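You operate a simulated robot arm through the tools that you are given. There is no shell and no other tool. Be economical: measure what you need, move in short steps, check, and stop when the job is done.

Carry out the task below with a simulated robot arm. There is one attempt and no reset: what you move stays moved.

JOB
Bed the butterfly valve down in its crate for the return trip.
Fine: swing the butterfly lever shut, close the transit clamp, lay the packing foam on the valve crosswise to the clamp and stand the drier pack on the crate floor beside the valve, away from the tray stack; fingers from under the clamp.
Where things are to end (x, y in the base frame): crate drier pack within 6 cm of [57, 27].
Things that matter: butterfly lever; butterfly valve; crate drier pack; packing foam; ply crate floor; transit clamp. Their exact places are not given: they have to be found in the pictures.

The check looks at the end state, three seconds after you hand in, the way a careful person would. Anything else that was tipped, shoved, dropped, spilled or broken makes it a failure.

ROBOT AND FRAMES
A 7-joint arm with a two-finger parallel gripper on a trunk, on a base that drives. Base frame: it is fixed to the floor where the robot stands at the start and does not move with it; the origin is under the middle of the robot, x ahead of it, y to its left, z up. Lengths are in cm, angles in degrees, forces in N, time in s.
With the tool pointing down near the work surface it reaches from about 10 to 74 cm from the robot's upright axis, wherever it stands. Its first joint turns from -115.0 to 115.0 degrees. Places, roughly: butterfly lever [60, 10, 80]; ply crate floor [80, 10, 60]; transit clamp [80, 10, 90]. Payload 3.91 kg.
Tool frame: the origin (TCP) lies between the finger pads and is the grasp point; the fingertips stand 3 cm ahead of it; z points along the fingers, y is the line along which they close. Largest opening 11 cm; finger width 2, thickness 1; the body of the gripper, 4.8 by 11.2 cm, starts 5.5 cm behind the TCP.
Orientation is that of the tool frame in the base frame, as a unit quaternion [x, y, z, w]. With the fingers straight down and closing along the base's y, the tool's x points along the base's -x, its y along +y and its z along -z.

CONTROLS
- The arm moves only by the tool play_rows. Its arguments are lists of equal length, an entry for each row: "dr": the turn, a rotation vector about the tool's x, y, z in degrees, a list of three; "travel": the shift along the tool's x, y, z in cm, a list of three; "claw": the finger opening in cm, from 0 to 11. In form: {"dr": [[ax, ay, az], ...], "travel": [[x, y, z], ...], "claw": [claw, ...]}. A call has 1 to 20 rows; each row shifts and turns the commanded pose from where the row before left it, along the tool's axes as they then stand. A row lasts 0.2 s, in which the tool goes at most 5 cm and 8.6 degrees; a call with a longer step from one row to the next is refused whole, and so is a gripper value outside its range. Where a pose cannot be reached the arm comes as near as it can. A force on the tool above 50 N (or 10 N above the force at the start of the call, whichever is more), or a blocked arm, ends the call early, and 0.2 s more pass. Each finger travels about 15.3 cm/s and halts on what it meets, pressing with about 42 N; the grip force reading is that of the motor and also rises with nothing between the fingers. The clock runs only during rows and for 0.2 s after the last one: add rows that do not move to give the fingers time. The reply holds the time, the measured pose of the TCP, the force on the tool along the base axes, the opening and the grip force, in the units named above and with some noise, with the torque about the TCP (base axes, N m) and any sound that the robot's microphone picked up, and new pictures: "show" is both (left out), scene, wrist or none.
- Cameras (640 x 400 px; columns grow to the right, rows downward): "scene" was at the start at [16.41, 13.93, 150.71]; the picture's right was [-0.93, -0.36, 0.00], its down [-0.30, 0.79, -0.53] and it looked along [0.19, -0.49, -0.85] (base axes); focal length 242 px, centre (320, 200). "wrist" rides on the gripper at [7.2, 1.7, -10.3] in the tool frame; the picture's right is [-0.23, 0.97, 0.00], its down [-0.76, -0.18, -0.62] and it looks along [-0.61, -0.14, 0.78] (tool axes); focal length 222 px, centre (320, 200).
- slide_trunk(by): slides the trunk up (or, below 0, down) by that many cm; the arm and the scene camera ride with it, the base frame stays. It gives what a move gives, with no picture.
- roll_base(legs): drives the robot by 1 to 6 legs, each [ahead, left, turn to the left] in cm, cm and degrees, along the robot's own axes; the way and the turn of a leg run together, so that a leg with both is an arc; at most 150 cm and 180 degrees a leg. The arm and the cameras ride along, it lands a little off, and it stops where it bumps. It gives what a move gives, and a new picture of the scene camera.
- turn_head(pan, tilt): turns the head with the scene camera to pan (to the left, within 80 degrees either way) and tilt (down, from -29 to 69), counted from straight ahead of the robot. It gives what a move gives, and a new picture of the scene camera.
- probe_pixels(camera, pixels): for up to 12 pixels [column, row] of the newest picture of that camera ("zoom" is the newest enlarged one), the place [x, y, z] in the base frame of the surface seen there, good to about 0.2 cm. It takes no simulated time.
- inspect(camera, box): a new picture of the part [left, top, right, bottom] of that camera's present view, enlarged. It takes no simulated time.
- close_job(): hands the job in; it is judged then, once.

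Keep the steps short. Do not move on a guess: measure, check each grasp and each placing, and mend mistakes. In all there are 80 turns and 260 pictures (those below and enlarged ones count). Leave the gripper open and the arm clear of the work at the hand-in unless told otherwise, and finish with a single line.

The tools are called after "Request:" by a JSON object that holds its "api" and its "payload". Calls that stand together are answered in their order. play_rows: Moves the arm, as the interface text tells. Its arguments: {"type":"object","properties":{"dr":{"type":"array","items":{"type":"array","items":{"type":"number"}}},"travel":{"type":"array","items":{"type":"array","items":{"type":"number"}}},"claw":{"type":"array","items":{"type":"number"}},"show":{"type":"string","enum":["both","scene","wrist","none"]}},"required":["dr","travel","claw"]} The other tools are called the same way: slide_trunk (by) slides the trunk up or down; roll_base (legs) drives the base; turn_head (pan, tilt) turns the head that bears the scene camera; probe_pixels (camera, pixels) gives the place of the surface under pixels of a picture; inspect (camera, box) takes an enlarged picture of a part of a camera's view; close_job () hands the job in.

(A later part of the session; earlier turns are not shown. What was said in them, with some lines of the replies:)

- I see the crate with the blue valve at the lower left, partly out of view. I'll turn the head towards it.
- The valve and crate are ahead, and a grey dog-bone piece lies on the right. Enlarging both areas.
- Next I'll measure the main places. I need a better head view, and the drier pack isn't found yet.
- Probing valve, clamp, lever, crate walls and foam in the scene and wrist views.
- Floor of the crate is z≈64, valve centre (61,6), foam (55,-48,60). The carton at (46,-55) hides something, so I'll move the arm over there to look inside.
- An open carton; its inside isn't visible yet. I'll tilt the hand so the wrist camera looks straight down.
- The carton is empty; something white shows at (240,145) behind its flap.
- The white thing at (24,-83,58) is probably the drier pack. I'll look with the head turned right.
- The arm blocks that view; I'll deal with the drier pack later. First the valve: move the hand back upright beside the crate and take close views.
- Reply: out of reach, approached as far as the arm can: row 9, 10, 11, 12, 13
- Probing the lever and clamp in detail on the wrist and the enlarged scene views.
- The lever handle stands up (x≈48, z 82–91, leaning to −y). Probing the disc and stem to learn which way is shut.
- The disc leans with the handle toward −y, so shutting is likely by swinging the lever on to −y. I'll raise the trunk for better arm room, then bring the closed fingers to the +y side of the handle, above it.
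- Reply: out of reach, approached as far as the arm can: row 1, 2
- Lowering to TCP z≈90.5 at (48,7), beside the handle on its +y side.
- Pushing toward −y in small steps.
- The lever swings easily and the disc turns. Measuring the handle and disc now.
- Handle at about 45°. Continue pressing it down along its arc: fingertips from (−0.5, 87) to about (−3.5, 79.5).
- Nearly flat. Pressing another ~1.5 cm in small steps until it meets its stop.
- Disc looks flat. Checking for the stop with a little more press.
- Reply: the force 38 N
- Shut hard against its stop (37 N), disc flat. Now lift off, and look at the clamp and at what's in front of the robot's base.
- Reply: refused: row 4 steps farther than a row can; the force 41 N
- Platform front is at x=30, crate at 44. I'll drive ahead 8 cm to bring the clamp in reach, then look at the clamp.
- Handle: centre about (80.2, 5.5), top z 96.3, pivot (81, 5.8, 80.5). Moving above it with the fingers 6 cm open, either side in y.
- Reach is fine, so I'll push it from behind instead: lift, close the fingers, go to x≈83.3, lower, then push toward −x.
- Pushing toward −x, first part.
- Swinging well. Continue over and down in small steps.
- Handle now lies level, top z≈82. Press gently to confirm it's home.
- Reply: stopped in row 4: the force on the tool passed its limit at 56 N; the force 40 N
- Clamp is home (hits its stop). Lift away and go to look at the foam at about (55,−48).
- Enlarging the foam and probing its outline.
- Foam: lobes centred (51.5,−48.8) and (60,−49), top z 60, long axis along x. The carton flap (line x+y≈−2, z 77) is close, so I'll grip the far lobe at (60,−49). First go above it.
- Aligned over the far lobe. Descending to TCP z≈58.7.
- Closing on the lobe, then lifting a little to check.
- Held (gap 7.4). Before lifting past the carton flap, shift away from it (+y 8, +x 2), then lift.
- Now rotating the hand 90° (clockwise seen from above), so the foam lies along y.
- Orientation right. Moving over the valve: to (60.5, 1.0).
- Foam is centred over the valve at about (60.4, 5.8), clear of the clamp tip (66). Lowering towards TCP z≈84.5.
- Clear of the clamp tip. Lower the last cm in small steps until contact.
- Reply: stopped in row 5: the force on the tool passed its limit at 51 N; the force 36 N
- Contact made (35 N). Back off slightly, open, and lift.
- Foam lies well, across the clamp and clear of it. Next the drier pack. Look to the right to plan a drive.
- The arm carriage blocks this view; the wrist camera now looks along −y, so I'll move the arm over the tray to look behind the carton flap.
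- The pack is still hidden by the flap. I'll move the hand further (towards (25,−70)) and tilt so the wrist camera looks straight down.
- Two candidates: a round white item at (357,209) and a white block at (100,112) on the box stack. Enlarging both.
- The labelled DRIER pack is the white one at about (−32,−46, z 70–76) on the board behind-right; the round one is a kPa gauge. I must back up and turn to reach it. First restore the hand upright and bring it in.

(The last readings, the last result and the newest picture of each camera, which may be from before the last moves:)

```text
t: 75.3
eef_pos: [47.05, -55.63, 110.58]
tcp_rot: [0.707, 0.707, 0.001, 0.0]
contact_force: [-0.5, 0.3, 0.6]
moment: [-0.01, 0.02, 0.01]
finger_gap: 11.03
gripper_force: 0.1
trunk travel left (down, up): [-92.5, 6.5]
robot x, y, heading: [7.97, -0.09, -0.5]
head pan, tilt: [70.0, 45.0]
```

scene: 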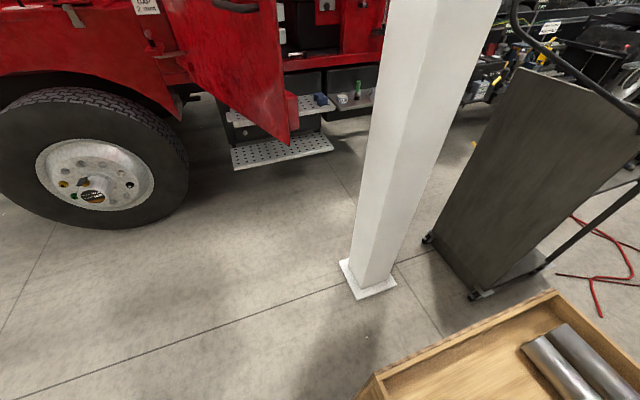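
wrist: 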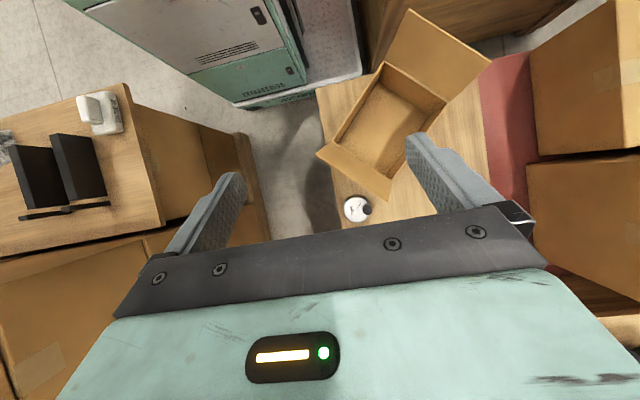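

The floor to the left is clear. Back up 10 cm, then left 18 cm.

Request:
{"api": "roll_base", "payload": {"legs": [[-10, 0, 0], [0, 18, 0]]}}

Request:
{"api": "turn_head", "payload": {"pan": -80, "tilt": 60}}

```text
t: 77.5
eef_pos: [36.96, -37.51, 110.56]
tcp_rot: [0.706, 0.708, 0.001, 0.0]
contact_force: [0.3, 0.4, -1.3]
moment: [-0.02, 0.04, 0.03]
finger_gap: 11.01
gripper_force: 0.1
trunk travel left (down, up): [-92.5, 6.5]
robot x, y, heading: [-2.14, 17.56, 0.1]
head pan, tilt: [70.0, 45.0]
```

scene: 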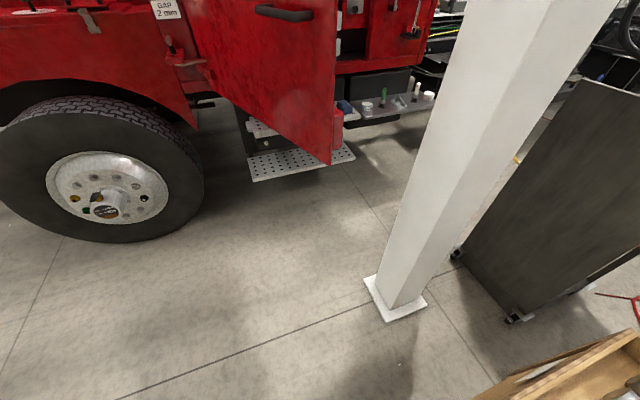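

```text
t: 79.9
eef_pos: [37.06, -37.58, 110.59]
tcp_rot: [0.706, 0.708, 0.001, 0.001]
contact_force: [0.2, -0.9, 0.1]
moment: [0.02, -0.02, -0.01]
finger_gap: 11.0
gripper_force: 0.1
trunk travel left (down, up): [-92.5, 6.5]
robot x, y, heading: [-2.12, 17.96, 0.2]
head pan, tilt: [-80.0, 60.0]
```

scene: 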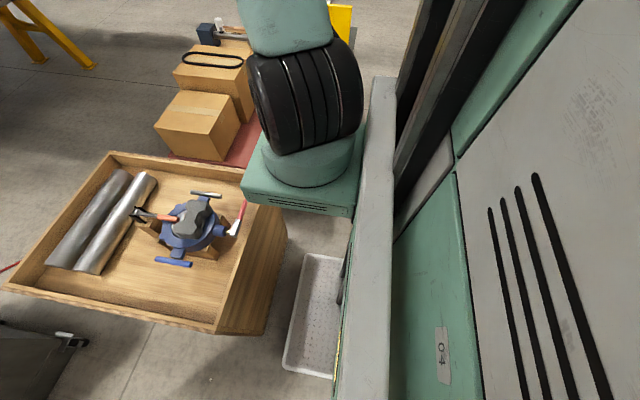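

Turn right 45° (with a slight back-off), keeping the corner clear of the crate.

Request:
{"api": "roll_base", "payload": {"legs": [[-3, 0, 0], [0, 0, -45]]}}

Request:
{"api": "inspect", "payload": {"camera": "wrist", "box": [0, 0, 640, 400]}}

```text
t: 82.8
eef_pos: [-16.18, -49.3, 110.63]
tcp_rot: [0.921, 0.389, 0.002, 0.001]
contact_force: [-0.3, 1.0, 0.5]
moment: [0.0, 0.0, -0.02]
finger_gap: 10.99
gripper_force: 0.2
trunk travel left (down, up): [-92.5, 6.5]
robot x, y, heading: [-5.33, 18.09, -44.5]
head pan, tilt: [-80.0, 60.0]
```

scene: 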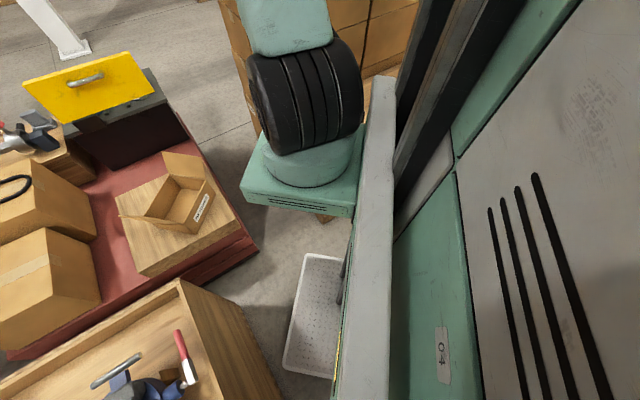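

```text
1.00 times, centred on (320, 200) of wrist (not enlarged: the box is as wide or as high as the picture)
```

zoom: 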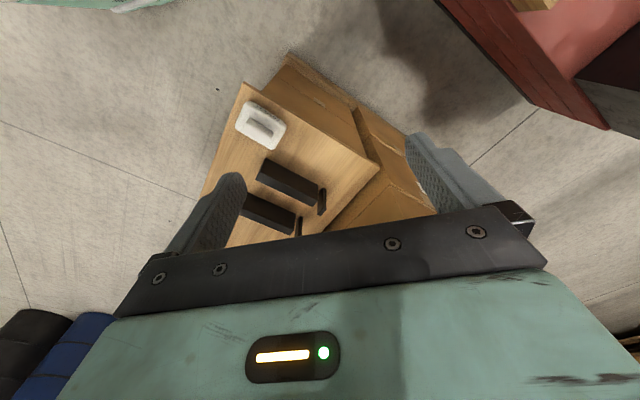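

The drier pack is at (260,125) of the wrist view. Enlarge and probe.

Request:
{"api": "inspect", "payload": {"camera": "wrist", "box": [210, 80, 330, 180]}}

Request:
{"api": "probe_pixels", "payload": {"camera": "wrist", "pixels": [[245, 102], [284, 125], [273, 149], [237, 127], [265, 122], [250, 130], [270, 138], [262, 107], [300, 130], [225, 190], [285, 170], [245, 90]]}}

```text
4.00 times, centred on (270, 130) of wrist
```

zoom: 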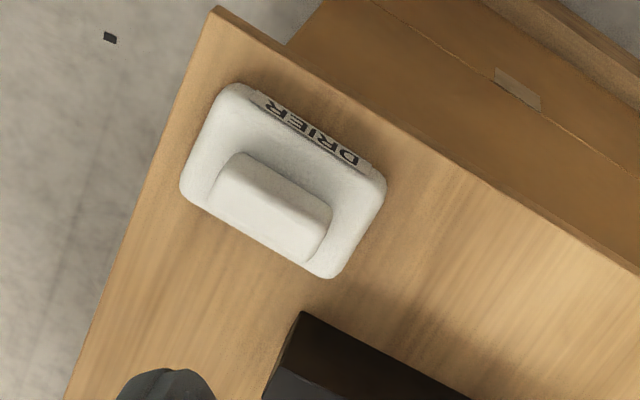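

```text
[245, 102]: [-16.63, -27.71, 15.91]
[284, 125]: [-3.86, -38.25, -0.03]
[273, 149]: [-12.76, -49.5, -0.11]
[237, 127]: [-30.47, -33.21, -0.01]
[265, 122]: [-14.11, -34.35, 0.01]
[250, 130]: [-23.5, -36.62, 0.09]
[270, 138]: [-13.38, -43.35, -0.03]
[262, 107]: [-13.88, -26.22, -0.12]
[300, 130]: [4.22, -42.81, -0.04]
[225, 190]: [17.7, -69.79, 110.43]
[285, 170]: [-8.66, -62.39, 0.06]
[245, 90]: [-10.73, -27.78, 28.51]
```

Those probes hit a stale frame; use the enlarged picture.

Request:
{"api": "probe_pixels", "payload": {"camera": "zoom", "pixels": [[232, 95], [375, 180], [330, 270], [190, 185], [240, 165], [320, 205], [305, 250], [222, 205], [270, 200], [300, 140], [310, 125], [420, 260]]}}

```text
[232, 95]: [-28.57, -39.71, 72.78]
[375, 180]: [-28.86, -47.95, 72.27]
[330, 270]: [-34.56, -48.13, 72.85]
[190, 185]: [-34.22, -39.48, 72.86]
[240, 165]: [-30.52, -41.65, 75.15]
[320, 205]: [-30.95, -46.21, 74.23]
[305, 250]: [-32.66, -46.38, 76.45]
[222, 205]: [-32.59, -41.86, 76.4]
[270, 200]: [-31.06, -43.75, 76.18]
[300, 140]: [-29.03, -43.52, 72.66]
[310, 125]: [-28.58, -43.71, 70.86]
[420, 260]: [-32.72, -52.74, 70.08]
```

The drier pack stands at centre (−31.5,−43.8): body 6.5 (x) × 9.5 (y), z 70–73, with a top grip to 76.4. I'll turn the hand to close along x and go above it.

Request:
{"api": "play_rows", "payload": {"dr": [[0, 0, -7.4], [0, 0, -7.4], [0, 0, -7.4], [0, 0, -7.4], [0, 0, -7.4], [0, 0, -7.2], [0, 0, 0], [0, 0, 0], [0, 0, 0], [0, 0, 0], [0, 0, 0]], "travel": [[0, 0, 0], [0, 0, 0], [0, 0, 0], [0, 0, 0], [0, 0, 0], [0, 0, 0], [1.4, -3.8, 2], [1.4, -3.8, 2], [1.4, -3.8, 2], [1.3, -3.9, 2], [0, 0, 0]], "claw": [11, 11, 11, 11, 11, 11, 10, 10, 10, 10, 10], "show": "wrist"}}

```text
t: 85.2
eef_pos: [-31.29, -43.89, 102.66]
tcp_rot: [0.709, 0.706, 0.001, 0.0]
contact_force: [-0.4, -0.1, 0.8]
moment: [-0.03, 0.03, 0.03]
finger_gap: 10.0
gripper_force: 0.0
trunk travel left (down, up): [-92.5, 6.5]
robot x, y, heading: [-5.61, 17.35, -44.5]
head pan, tilt: [-80.0, 60.0]
```

wrist: 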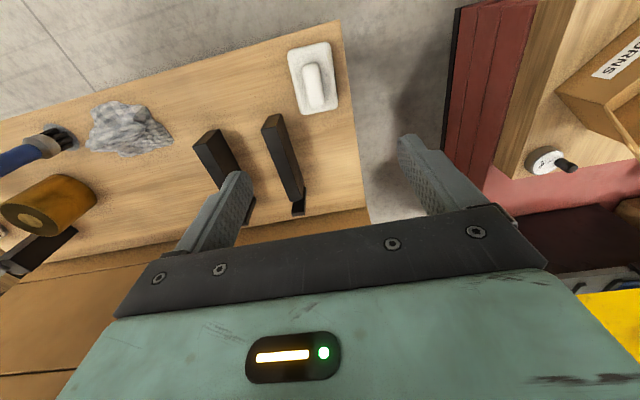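

Request:
{"api": "probe_pixels", "payload": {"camera": "wrist", "pixels": [[292, 50], [330, 45], [338, 105], [305, 110], [315, 70], [325, 105], [272, 118], [290, 195], [205, 140], [330, 70], [306, 80]]}}

```text
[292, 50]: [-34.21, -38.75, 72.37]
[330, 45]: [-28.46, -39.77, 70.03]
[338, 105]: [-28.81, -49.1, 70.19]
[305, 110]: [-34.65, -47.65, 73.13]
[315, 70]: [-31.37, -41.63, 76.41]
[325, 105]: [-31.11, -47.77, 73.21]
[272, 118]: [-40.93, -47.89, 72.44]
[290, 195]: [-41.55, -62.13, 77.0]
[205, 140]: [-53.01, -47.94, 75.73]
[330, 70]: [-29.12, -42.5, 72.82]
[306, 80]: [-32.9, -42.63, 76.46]
```

Clear of the black stands (x≈−41). Descend to TCP z≈78 first, then 73.8.

Request:
{"api": "play_rows", "payload": {"dr": [[0, 0, 0], [0, 0, 0], [0, 0, 0], [0, 0, 0], [0, 0, 0], [0, 0, 0], [0, 0, 0], [0, 0, 0]], "travel": [[0.1, -0.3, 4], [0, 0, 4], [0, 0, 4], [0, 0, 4], [0, 0, 4], [0, 0, 3], [0, 0, 1.6], [0, 0, 0]], "claw": [10, 10, 10, 10, 10, 10, 10, 10], "show": "wrist"}}

```text
t: 87.0
eef_pos: [-31.8, -43.53, 77.88]
tcp_rot: [0.708, 0.706, 0.001, 0.0]
contact_force: [0.0, -0.4, -0.1]
moment: [-0.02, 0.0, 0.0]
finger_gap: 10.01
gripper_force: 0.1
trunk travel left (down, up): [-92.5, 6.5]
robot x, y, heading: [-5.39, 17.88, -44.2]
head pan, tilt: [-80.0, 60.0]
```

wrist: 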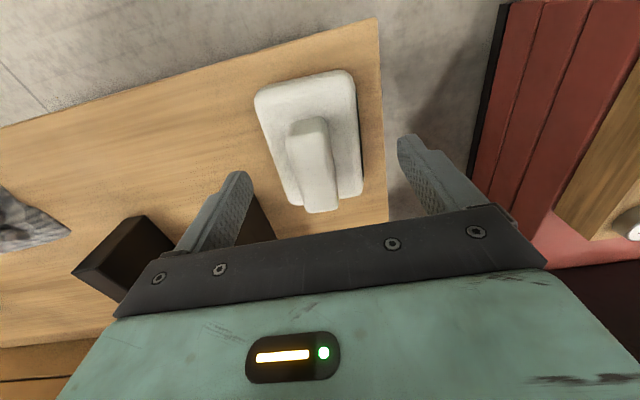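

Request:
{"api": "play_rows", "payload": {"dr": [[0, 0, 0], [0, 0, 0], [0, 0, 0], [0, 0, 0], [0, 0, 0], [0, 0, 0], [0, 0, 0], [0, 0, 0], [0, 0, 0], [0, 0, 0]], "travel": [[0, 0.2, 2], [0, 0, 1.5], [0, 0, 0.6], [0, 0, 0], [0, 0, 0], [0, 0, 0], [0, 0, -1], [0, 0, -2], [0, 0, -3], [0, 0, 0]], "claw": [10, 10, 10, 6, 4, 4, 4, 4, 4, 4], "show": "wrist"}}

```text
t: 89.2
eef_pos: [-31.61, -43.71, 79.76]
tcp_rot: [0.708, 0.706, 0.001, 0.002]
contact_force: [0.2, -0.5, -1.3]
moment: [0.02, -0.02, 0.01]
finger_gap: 6.94
gripper_force: 42.0
trunk travel left (down, up): [-92.5, 6.5]
robot x, y, heading: [-5.35, 18.08, -44.3]
head pan, tilt: [-80.0, 60.0]
```

wrist: 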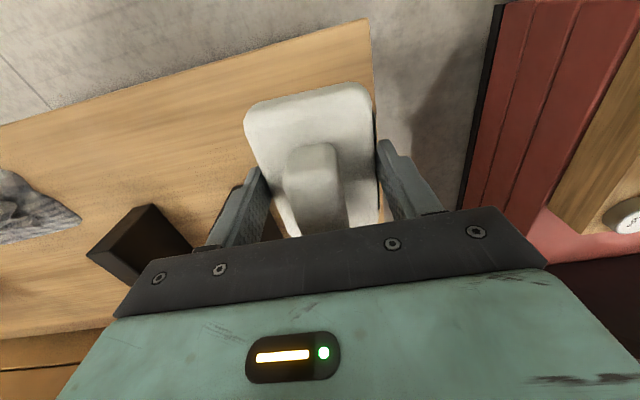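

Held (gap 6.9). Lift to z≈106, then turn the base back +44.5°.

Request:
{"api": "play_rows", "payload": {"dr": [[0, 0, 0], [0, 0, 0], [0, 0, 0], [0, 0, 0], [0, 0, 0], [0, 0, 0], [0, 0, 0], [0, 0, 0]], "travel": [[0, 0, -4], [0, 0, -4], [0, 0, -4], [0, 0, -4], [0, 0, -4], [0, 0, -4], [0, 0, -3], [0, 0, 0]], "claw": [4, 4, 4, 4, 4, 4, 4, 4], "show": "wrist"}}

Request:
{"api": "roll_base", "payload": {"legs": [[0, 0, 44.5]]}}

Request:
{"api": "turn_head", "payload": {"pan": 0, "tilt": 55}}

```text
t: 91.0
eef_pos: [-31.67, -43.23, 106.95]
tcp_rot: [0.709, 0.705, 0.001, 0.002]
contact_force: [-0.3, -0.1, -1.8]
moment: [-0.03, 0.02, -0.02]
finger_gap: 6.95
gripper_force: 41.8
trunk travel left (down, up): [-92.5, 6.5]
robot x, y, heading: [-5.08, 18.28, -44.5]
head pan, tilt: [-80.0, 60.0]
```

wrist: 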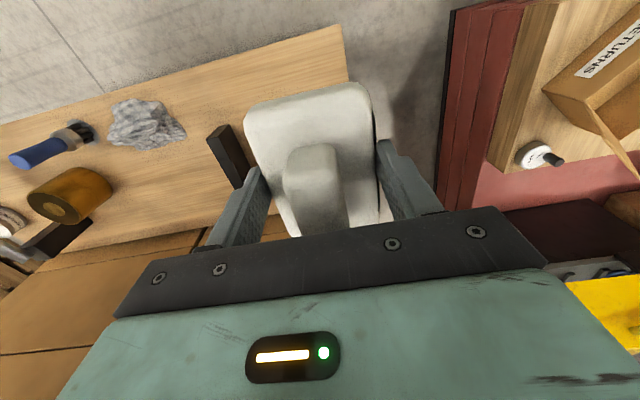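

```text
t: 93.4
eef_pos: [18.97, -44.06, 107.06]
tcp_rot: [0.386, 0.922, 0.001, 0.0]
contact_force: [0.3, -0.6, -1.6]
moment: [-0.01, -0.03, 0.01]
finger_gap: 6.94
gripper_force: 42.4
trunk travel left (down, up): [-92.5, 6.5]
robot x, y, heading: [-5.32, 17.92, 0.3]
head pan, tilt: [-80.0, 60.0]
```

scene: 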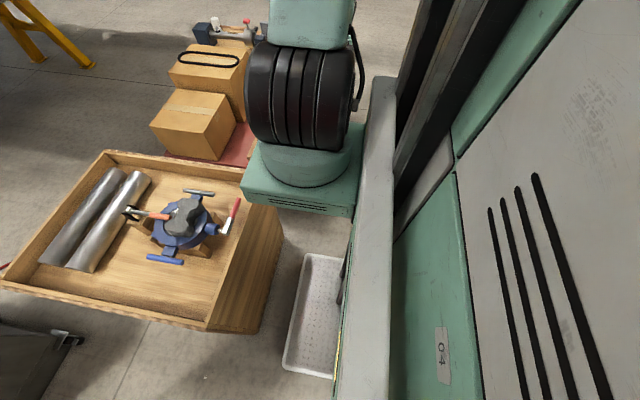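

```text
t: 94.9
eef_pos: [19.03, -44.04, 107.02]
tcp_rot: [0.387, 0.922, 0.001, 0.0]
contact_force: [-0.4, -0.3, -1.6]
moment: [-0.01, 0.01, 0.0]
finger_gap: 6.94
gripper_force: 41.0
trunk travel left (down, up): [-92.5, 6.5]
robot x, y, heading: [-5.36, 18.1, 0.4]
head pan, tilt: [0.0, 55.0]
```

scene: 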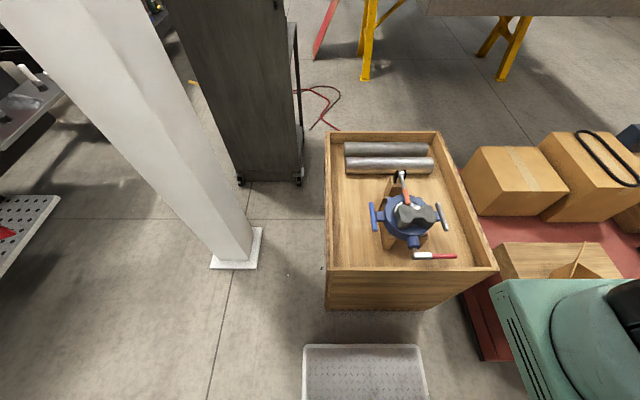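

Base back at heading 0, axis (−5.3, 18); target is in reach. Turn the hand back 44.5°, then carry across at z≈107 to (57,26).

Request:
{"api": "play_rows", "payload": {"dr": [[0, 0, 7.4], [0, 0, 7.4], [0, 0, 7.4], [0, 0, 7.4], [0, 0, 7.4], [0, 0, 7.4], [0, 0, 0]], "travel": [[0, 0, 0], [0, 0, 0], [0, 0, 0], [0, 0, 0], [0, 0, 0], [0, 0, 0], [0, 0, 0]], "claw": [4, 4, 4, 4, 4, 4, 4], "show": "none"}}

Request:
{"api": "play_rows", "payload": {"dr": [[0, 0, 0], [0, 0, 0], [0, 0, 0], [0, 0, 0], [0, 0, 0], [0, 0, 0], [0, 0, 0], [0, 0, 0], [0, 0, 0], [0, 0, 0], [0, 0, 0], [0, 0, 0], [0, 0, 0], [0, 0, 0], [0, 0, 0], [0, 0, 0], [0, 0, 0], [0, 0, 0], [0, 0, 0]], "travel": [[3.9, 2.1, 0], [3.9, 2.1, 0], [3.9, 2.1, 0], [3.9, 2.1, 0], [3.9, 2.1, 0], [3.9, 2.1, 0], [3.9, 2.1, 0], [3.9, 2.1, 0], [3.9, 2.1, 0], [3.9, 2.1, 0], [3.9, 2.1, 0], [3.9, 2.1, 0], [3.9, 2.1, 0], [3.9, 2.1, 0], [3.9, 2.1, 0], [3.9, 2.1, 0], [3.9, 2.1, 0], [3.7, 2.3, 0], [0, 0, 0]], "claw": [4, 4, 4, 4, 4, 4, 4, 4, 4, 4, 4, 4, 4, 4, 4, 4, 4, 4, 4]}}

```text
t: 96.5
eef_pos: [18.96, -44.08, 106.96]
tcp_rot: [0.707, 0.707, 0.001, -0.001]
contact_force: [0.5, 0.2, -1.7]
moment: [0.02, -0.01, -0.01]
finger_gap: 6.92
gripper_force: 42.6
trunk travel left (down, up): [-92.5, 6.5]
robot x, y, heading: [-5.29, 17.57, 0.6]
head pan, tilt: [0.0, 55.0]
```

```text
t: 100.5
eef_pos: [58.15, 24.65, 106.59]
tcp_rot: [0.707, 0.707, 0.001, 0.0]
contact_force: [0.8, 0.7, -1.5]
moment: [0.0, 0.01, -0.05]
finger_gap: 6.91
gripper_force: 42.1
out of reach, approached as far as the arm can: row 8, 9, 10
trunk travel left (down, up): [-92.5, 6.5]
robot x, y, heading: [-5.1, 18.07, 0.2]
head pan, tilt: [0.0, 55.0]
```

scene: 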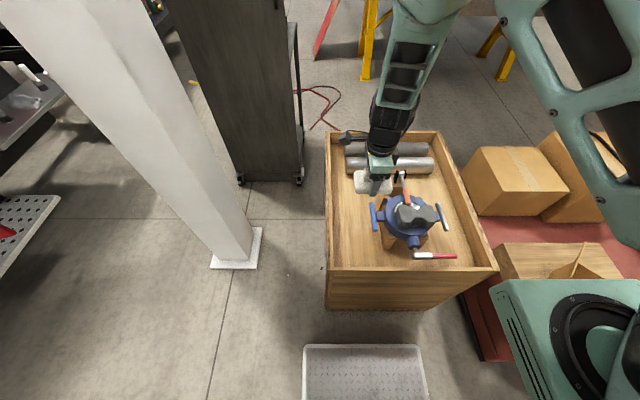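
wrist: 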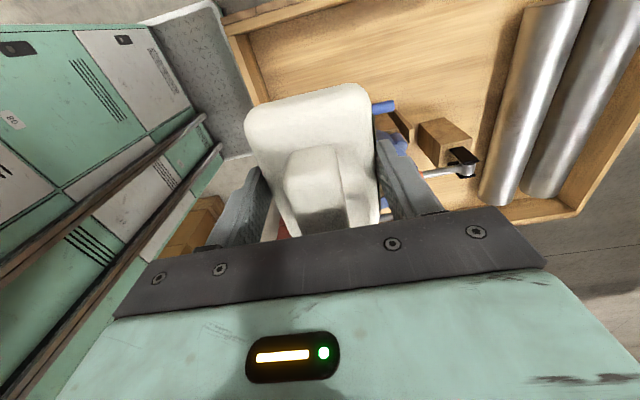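

Now check the crate's left wall and floor near the target before lowering.

Request:
{"api": "probe_pixels", "payload": {"camera": "scene", "pixels": [[328, 230], [331, 230], [335, 230], [340, 230], [345, 230], [334, 250], [338, 262], [374, 215], [377, 230]]}}

```text
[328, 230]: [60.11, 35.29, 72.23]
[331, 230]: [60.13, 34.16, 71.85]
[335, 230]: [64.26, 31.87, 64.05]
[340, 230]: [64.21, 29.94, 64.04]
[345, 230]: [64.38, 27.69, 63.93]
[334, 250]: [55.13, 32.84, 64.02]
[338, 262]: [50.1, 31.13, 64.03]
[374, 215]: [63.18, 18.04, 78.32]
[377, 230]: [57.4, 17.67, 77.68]
```

Inner wall y≈33.5; room for the pack at y 21.5–31. Shift to (56.5,26.3) and lower to TCP z≈72 first.

Request:
{"api": "play_rows", "payload": {"dr": [[0, 0, 0], [0, 0, 0], [0, 0, 0], [0, 0, 0], [0, 0, 0], [0, 0, 0], [0, 0, 0], [0, 0, 0], [0, 0, 0], [0, 0, 0], [0, 0, 0]], "travel": [[1.65, -1.65, 0], [0, 0, 4], [0, 0, 4], [0, 0, 4], [0, 0, 4], [0, 0, 4], [0, 0, 4], [0, 0, 4], [0, 0, 4], [0, 0, 2.5], [0, 0, 0]], "claw": [4, 4, 4, 4, 4, 4, 4, 4, 4, 4, 4]}}

Request:
{"api": "inspect", "payload": {"camera": "scene", "box": [310, 140, 470, 290]}}

```text
t: 102.9
eef_pos: [56.26, 26.77, 72.47]
tcp_rot: [0.707, 0.707, 0.001, 0.0]
contact_force: [0.2, -0.6, -1.4]
moment: [0.02, 0.0, -0.02]
finger_gap: 6.93
gripper_force: 41.2
trunk travel left (down, up): [-92.5, 6.5]
robot x, y, heading: [-5.09, 17.86, 0.3]
head pan, tilt: [0.0, 55.0]
```

scene: 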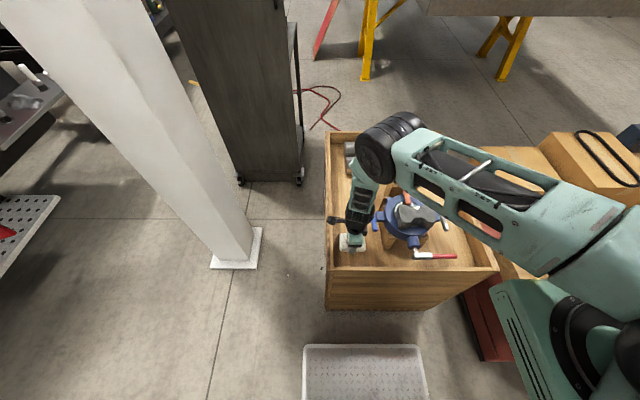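
wrist: 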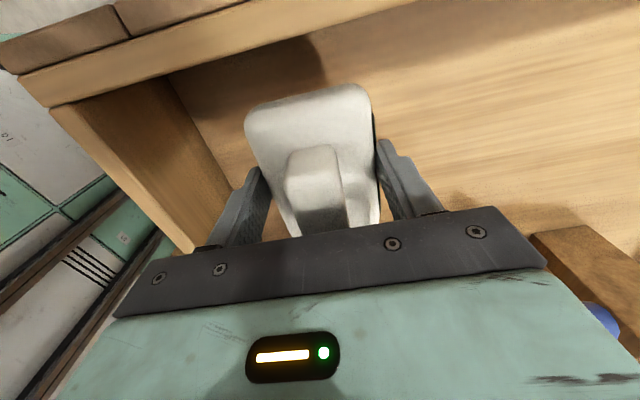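

```text
2.67 times, centred on (390, 215) of scene
```

zoom: 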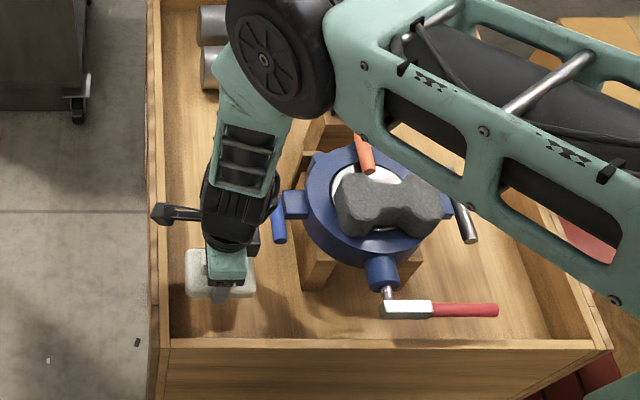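

Clear all round. Lower the last 4.5 cm gently.

Request:
{"api": "play_rows", "payload": {"dr": [[0, 0, 0], [0, 0, 0], [0, 0, 0], [0, 0, 0], [0, 0, 0], [0, 0, 0], [0, 0, 0], [0, 0, 0]], "travel": [[0, 0, 2], [0, 0, 1.5], [0, 0, 0.6], [0, 0, 0.3], [0, 0, 0.2], [0, 0, 0.15], [0, 0, 0.15], [0, 0, 0]], "claw": [4, 4, 4, 4, 4, 4, 4, 4], "show": "wrist"}}

```text
t: 104.7
eef_pos: [56.54, 26.8, 67.51]
tcp_rot: [0.707, 0.707, 0.002, 0.001]
contact_force: [-9.8, -6.9, 41.3]
moment: [-0.13, 0.5, -0.07]
finger_gap: 6.93
gripper_force: 41.6
trunk travel left (down, up): [-92.5, 6.5]
robot x, y, heading: [-5.36, 18.03, -0.2]
head pan, tilt: [0.0, 55.0]
```

wrist: 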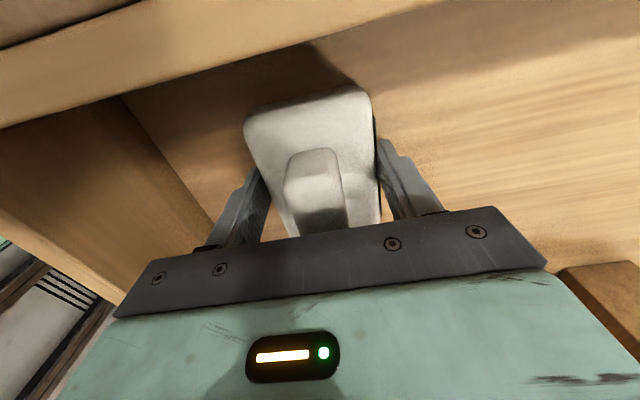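

On the floor (41 N). Relieve 0.3 cm, open, and lift straight up.

Request:
{"api": "play_rows", "payload": {"dr": [[0, 0, 0], [0, 0, 0], [0, 0, 0], [0, 0, 0], [0, 0, 0], [0, 0, 0], [0, 0, 0], [0, 0, 0], [0, 0, 0], [0, 0, 0], [0, 0, 0], [0, 0, 0], [0, 0, 0], [0, 0, 0]], "travel": [[0, 0, -0.3], [0, 0, 0], [0, 0, 0], [0, 0, 0], [0, 0, -2], [0, 0, -4], [0, 0, -4], [0, 0, -4], [0, 0, -4], [0, 0, -4], [0, 0, -4], [0, 0, -4], [0, 0, -4], [0, 0, 0]], "claw": [4, 8, 9.5, 9.5, 9.5, 9.5, 9.5, 9.5, 9.5, 9.5, 9.5, 9.5, 9.5, 9.5]}}

Request:
{"api": "inspect", "payload": {"camera": "scene", "box": [310, 140, 470, 290]}}

```text
t: 107.7
eef_pos: [56.77, 26.49, 101.5]
tcp_rot: [0.707, 0.707, 0.002, 0.001]
contact_force: [0.4, 0.7, 0.1]
moment: [-0.02, 0.01, -0.02]
finger_gap: 9.5
gripper_force: 0.1
trunk travel left (down, up): [-92.5, 6.5]
robot x, y, heading: [-5.4, 18.08, -0.1]
head pan, tilt: [0.0, 55.0]
```

scene: 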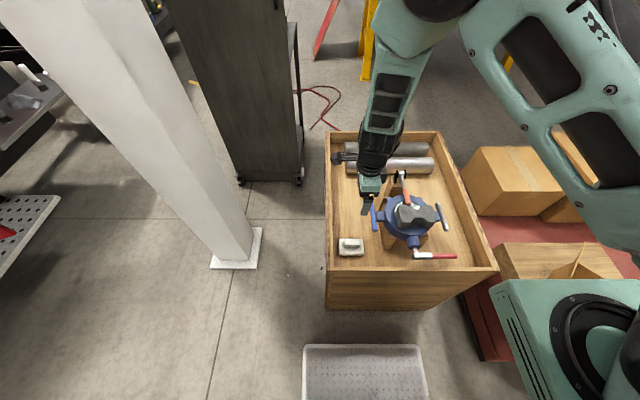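
wrist: 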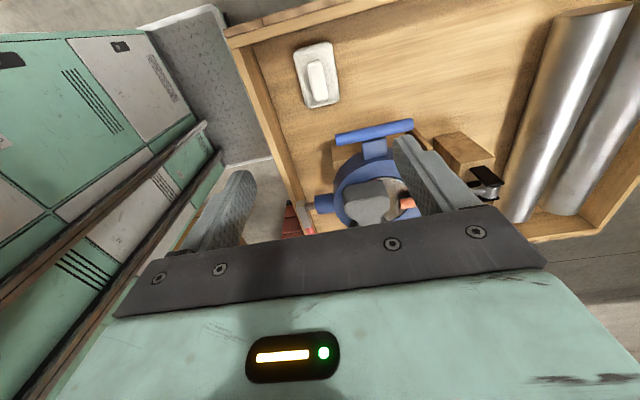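

```text
2.67 times, centred on (390, 215) of scene
```

zoom: 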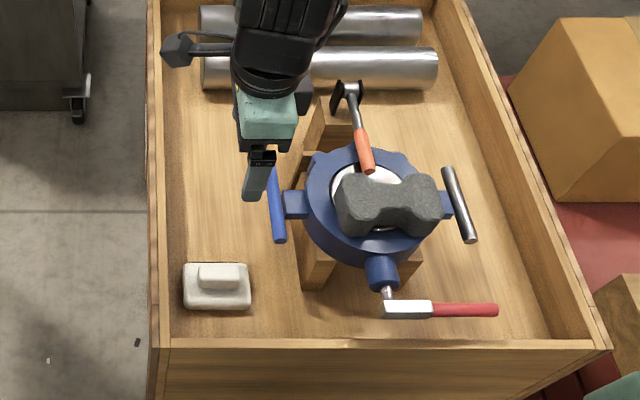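

Drier placed. Checking foam, clamp, lever and pack positions.

Request:
{"api": "probe_pixels", "payload": {"camera": "zoom", "pixels": [[190, 300], [245, 275], [215, 280], [345, 205], [430, 205], [385, 205], [385, 180], [365, 165], [358, 140], [490, 310], [420, 308], [350, 100]]}}

Request:
{"api": "play_rows", "payload": {"dr": [[0, 0, 0], [0, 0, 0], [0, 0, 0], [0, 0, 0], [0, 0, 0], [0, 0, 0], [0, 0, 0], [0, 0, 0], [0, 0, 0], [0, 0, 0], [0, 0, 0], [0, 0, 0], [0, 0, 0], [0, 0, 0], [0, 0, 0], [0, 0, 0]], "travel": [[0, 0, -4], [0, 0, -3], [-4, 0, 0], [-4, 0, 0], [-4, 0, 0], [-4, 0, 0], [-4, 0, 0], [-4, 0, 0], [-4, 0, 0], [-4, 0, 0], [-4, -1.5, 0], [-4, -1.5, 0], [-4, -1.5, 0], [-4, -1.5, 0], [-4, -1.5, 0], [0, 0, 0]], "claw": [11, 11, 11, 11, 11, 11, 11, 11, 11, 11, 11, 11, 11, 11, 11, 11]}}

Request:
{"api": "inspect", "payload": {"camera": "scene", "box": [320, 130, 500, 290]}}

```text
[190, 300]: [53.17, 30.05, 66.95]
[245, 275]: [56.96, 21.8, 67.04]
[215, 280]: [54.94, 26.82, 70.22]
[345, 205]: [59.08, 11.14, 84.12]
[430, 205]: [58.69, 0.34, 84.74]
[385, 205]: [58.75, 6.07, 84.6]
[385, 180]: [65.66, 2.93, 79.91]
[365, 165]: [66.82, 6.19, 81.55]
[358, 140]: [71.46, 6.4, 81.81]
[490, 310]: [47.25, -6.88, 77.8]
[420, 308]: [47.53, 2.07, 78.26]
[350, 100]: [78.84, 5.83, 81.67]
```

```text
t: 111.1
eef_pos: [48.85, -25.18, 108.89]
tcp_rot: [0.706, 0.708, 0.002, 0.0]
contact_force: [0.0, 0.4, -0.1]
moment: [0.0, -0.03, 0.03]
finger_gap: 11.0
gripper_force: 0.0
trunk travel left (down, up): [-92.5, 6.5]
robot x, y, heading: [-5.38, 17.79, 0.3]
head pan, tilt: [0.0, 55.0]
```

scene: 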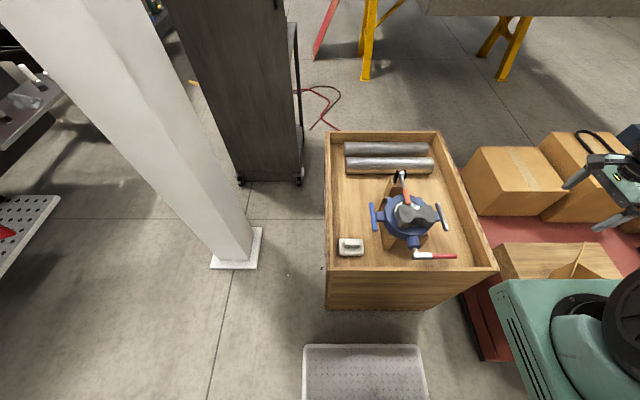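
wrist: 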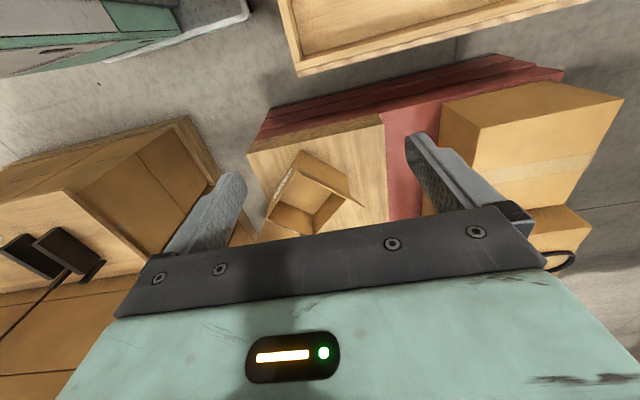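

```text
2.50 times, centred on (410, 210) of scene
```

zoom: 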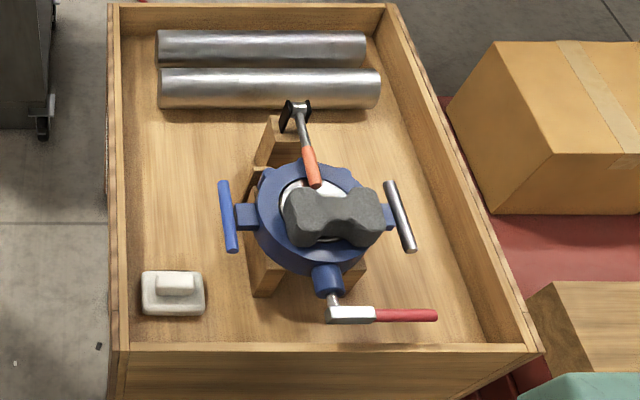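

Everything checks out: lever shut, clamp down, foam lying across the clamp on the valve (top z≈84.6), drier pack on the floor at about (56, 26.3), gripper open and clear. Handing in.

Request:
{"api": "close_job", "payload": {}}

```text
The job is handed in.
```

The valve is bedded down and the job handed in: lever shut, transit clamp closed, foam across the clamp on the valve, drier pack on the crate floor at about (56, 26), gripper open and clear.
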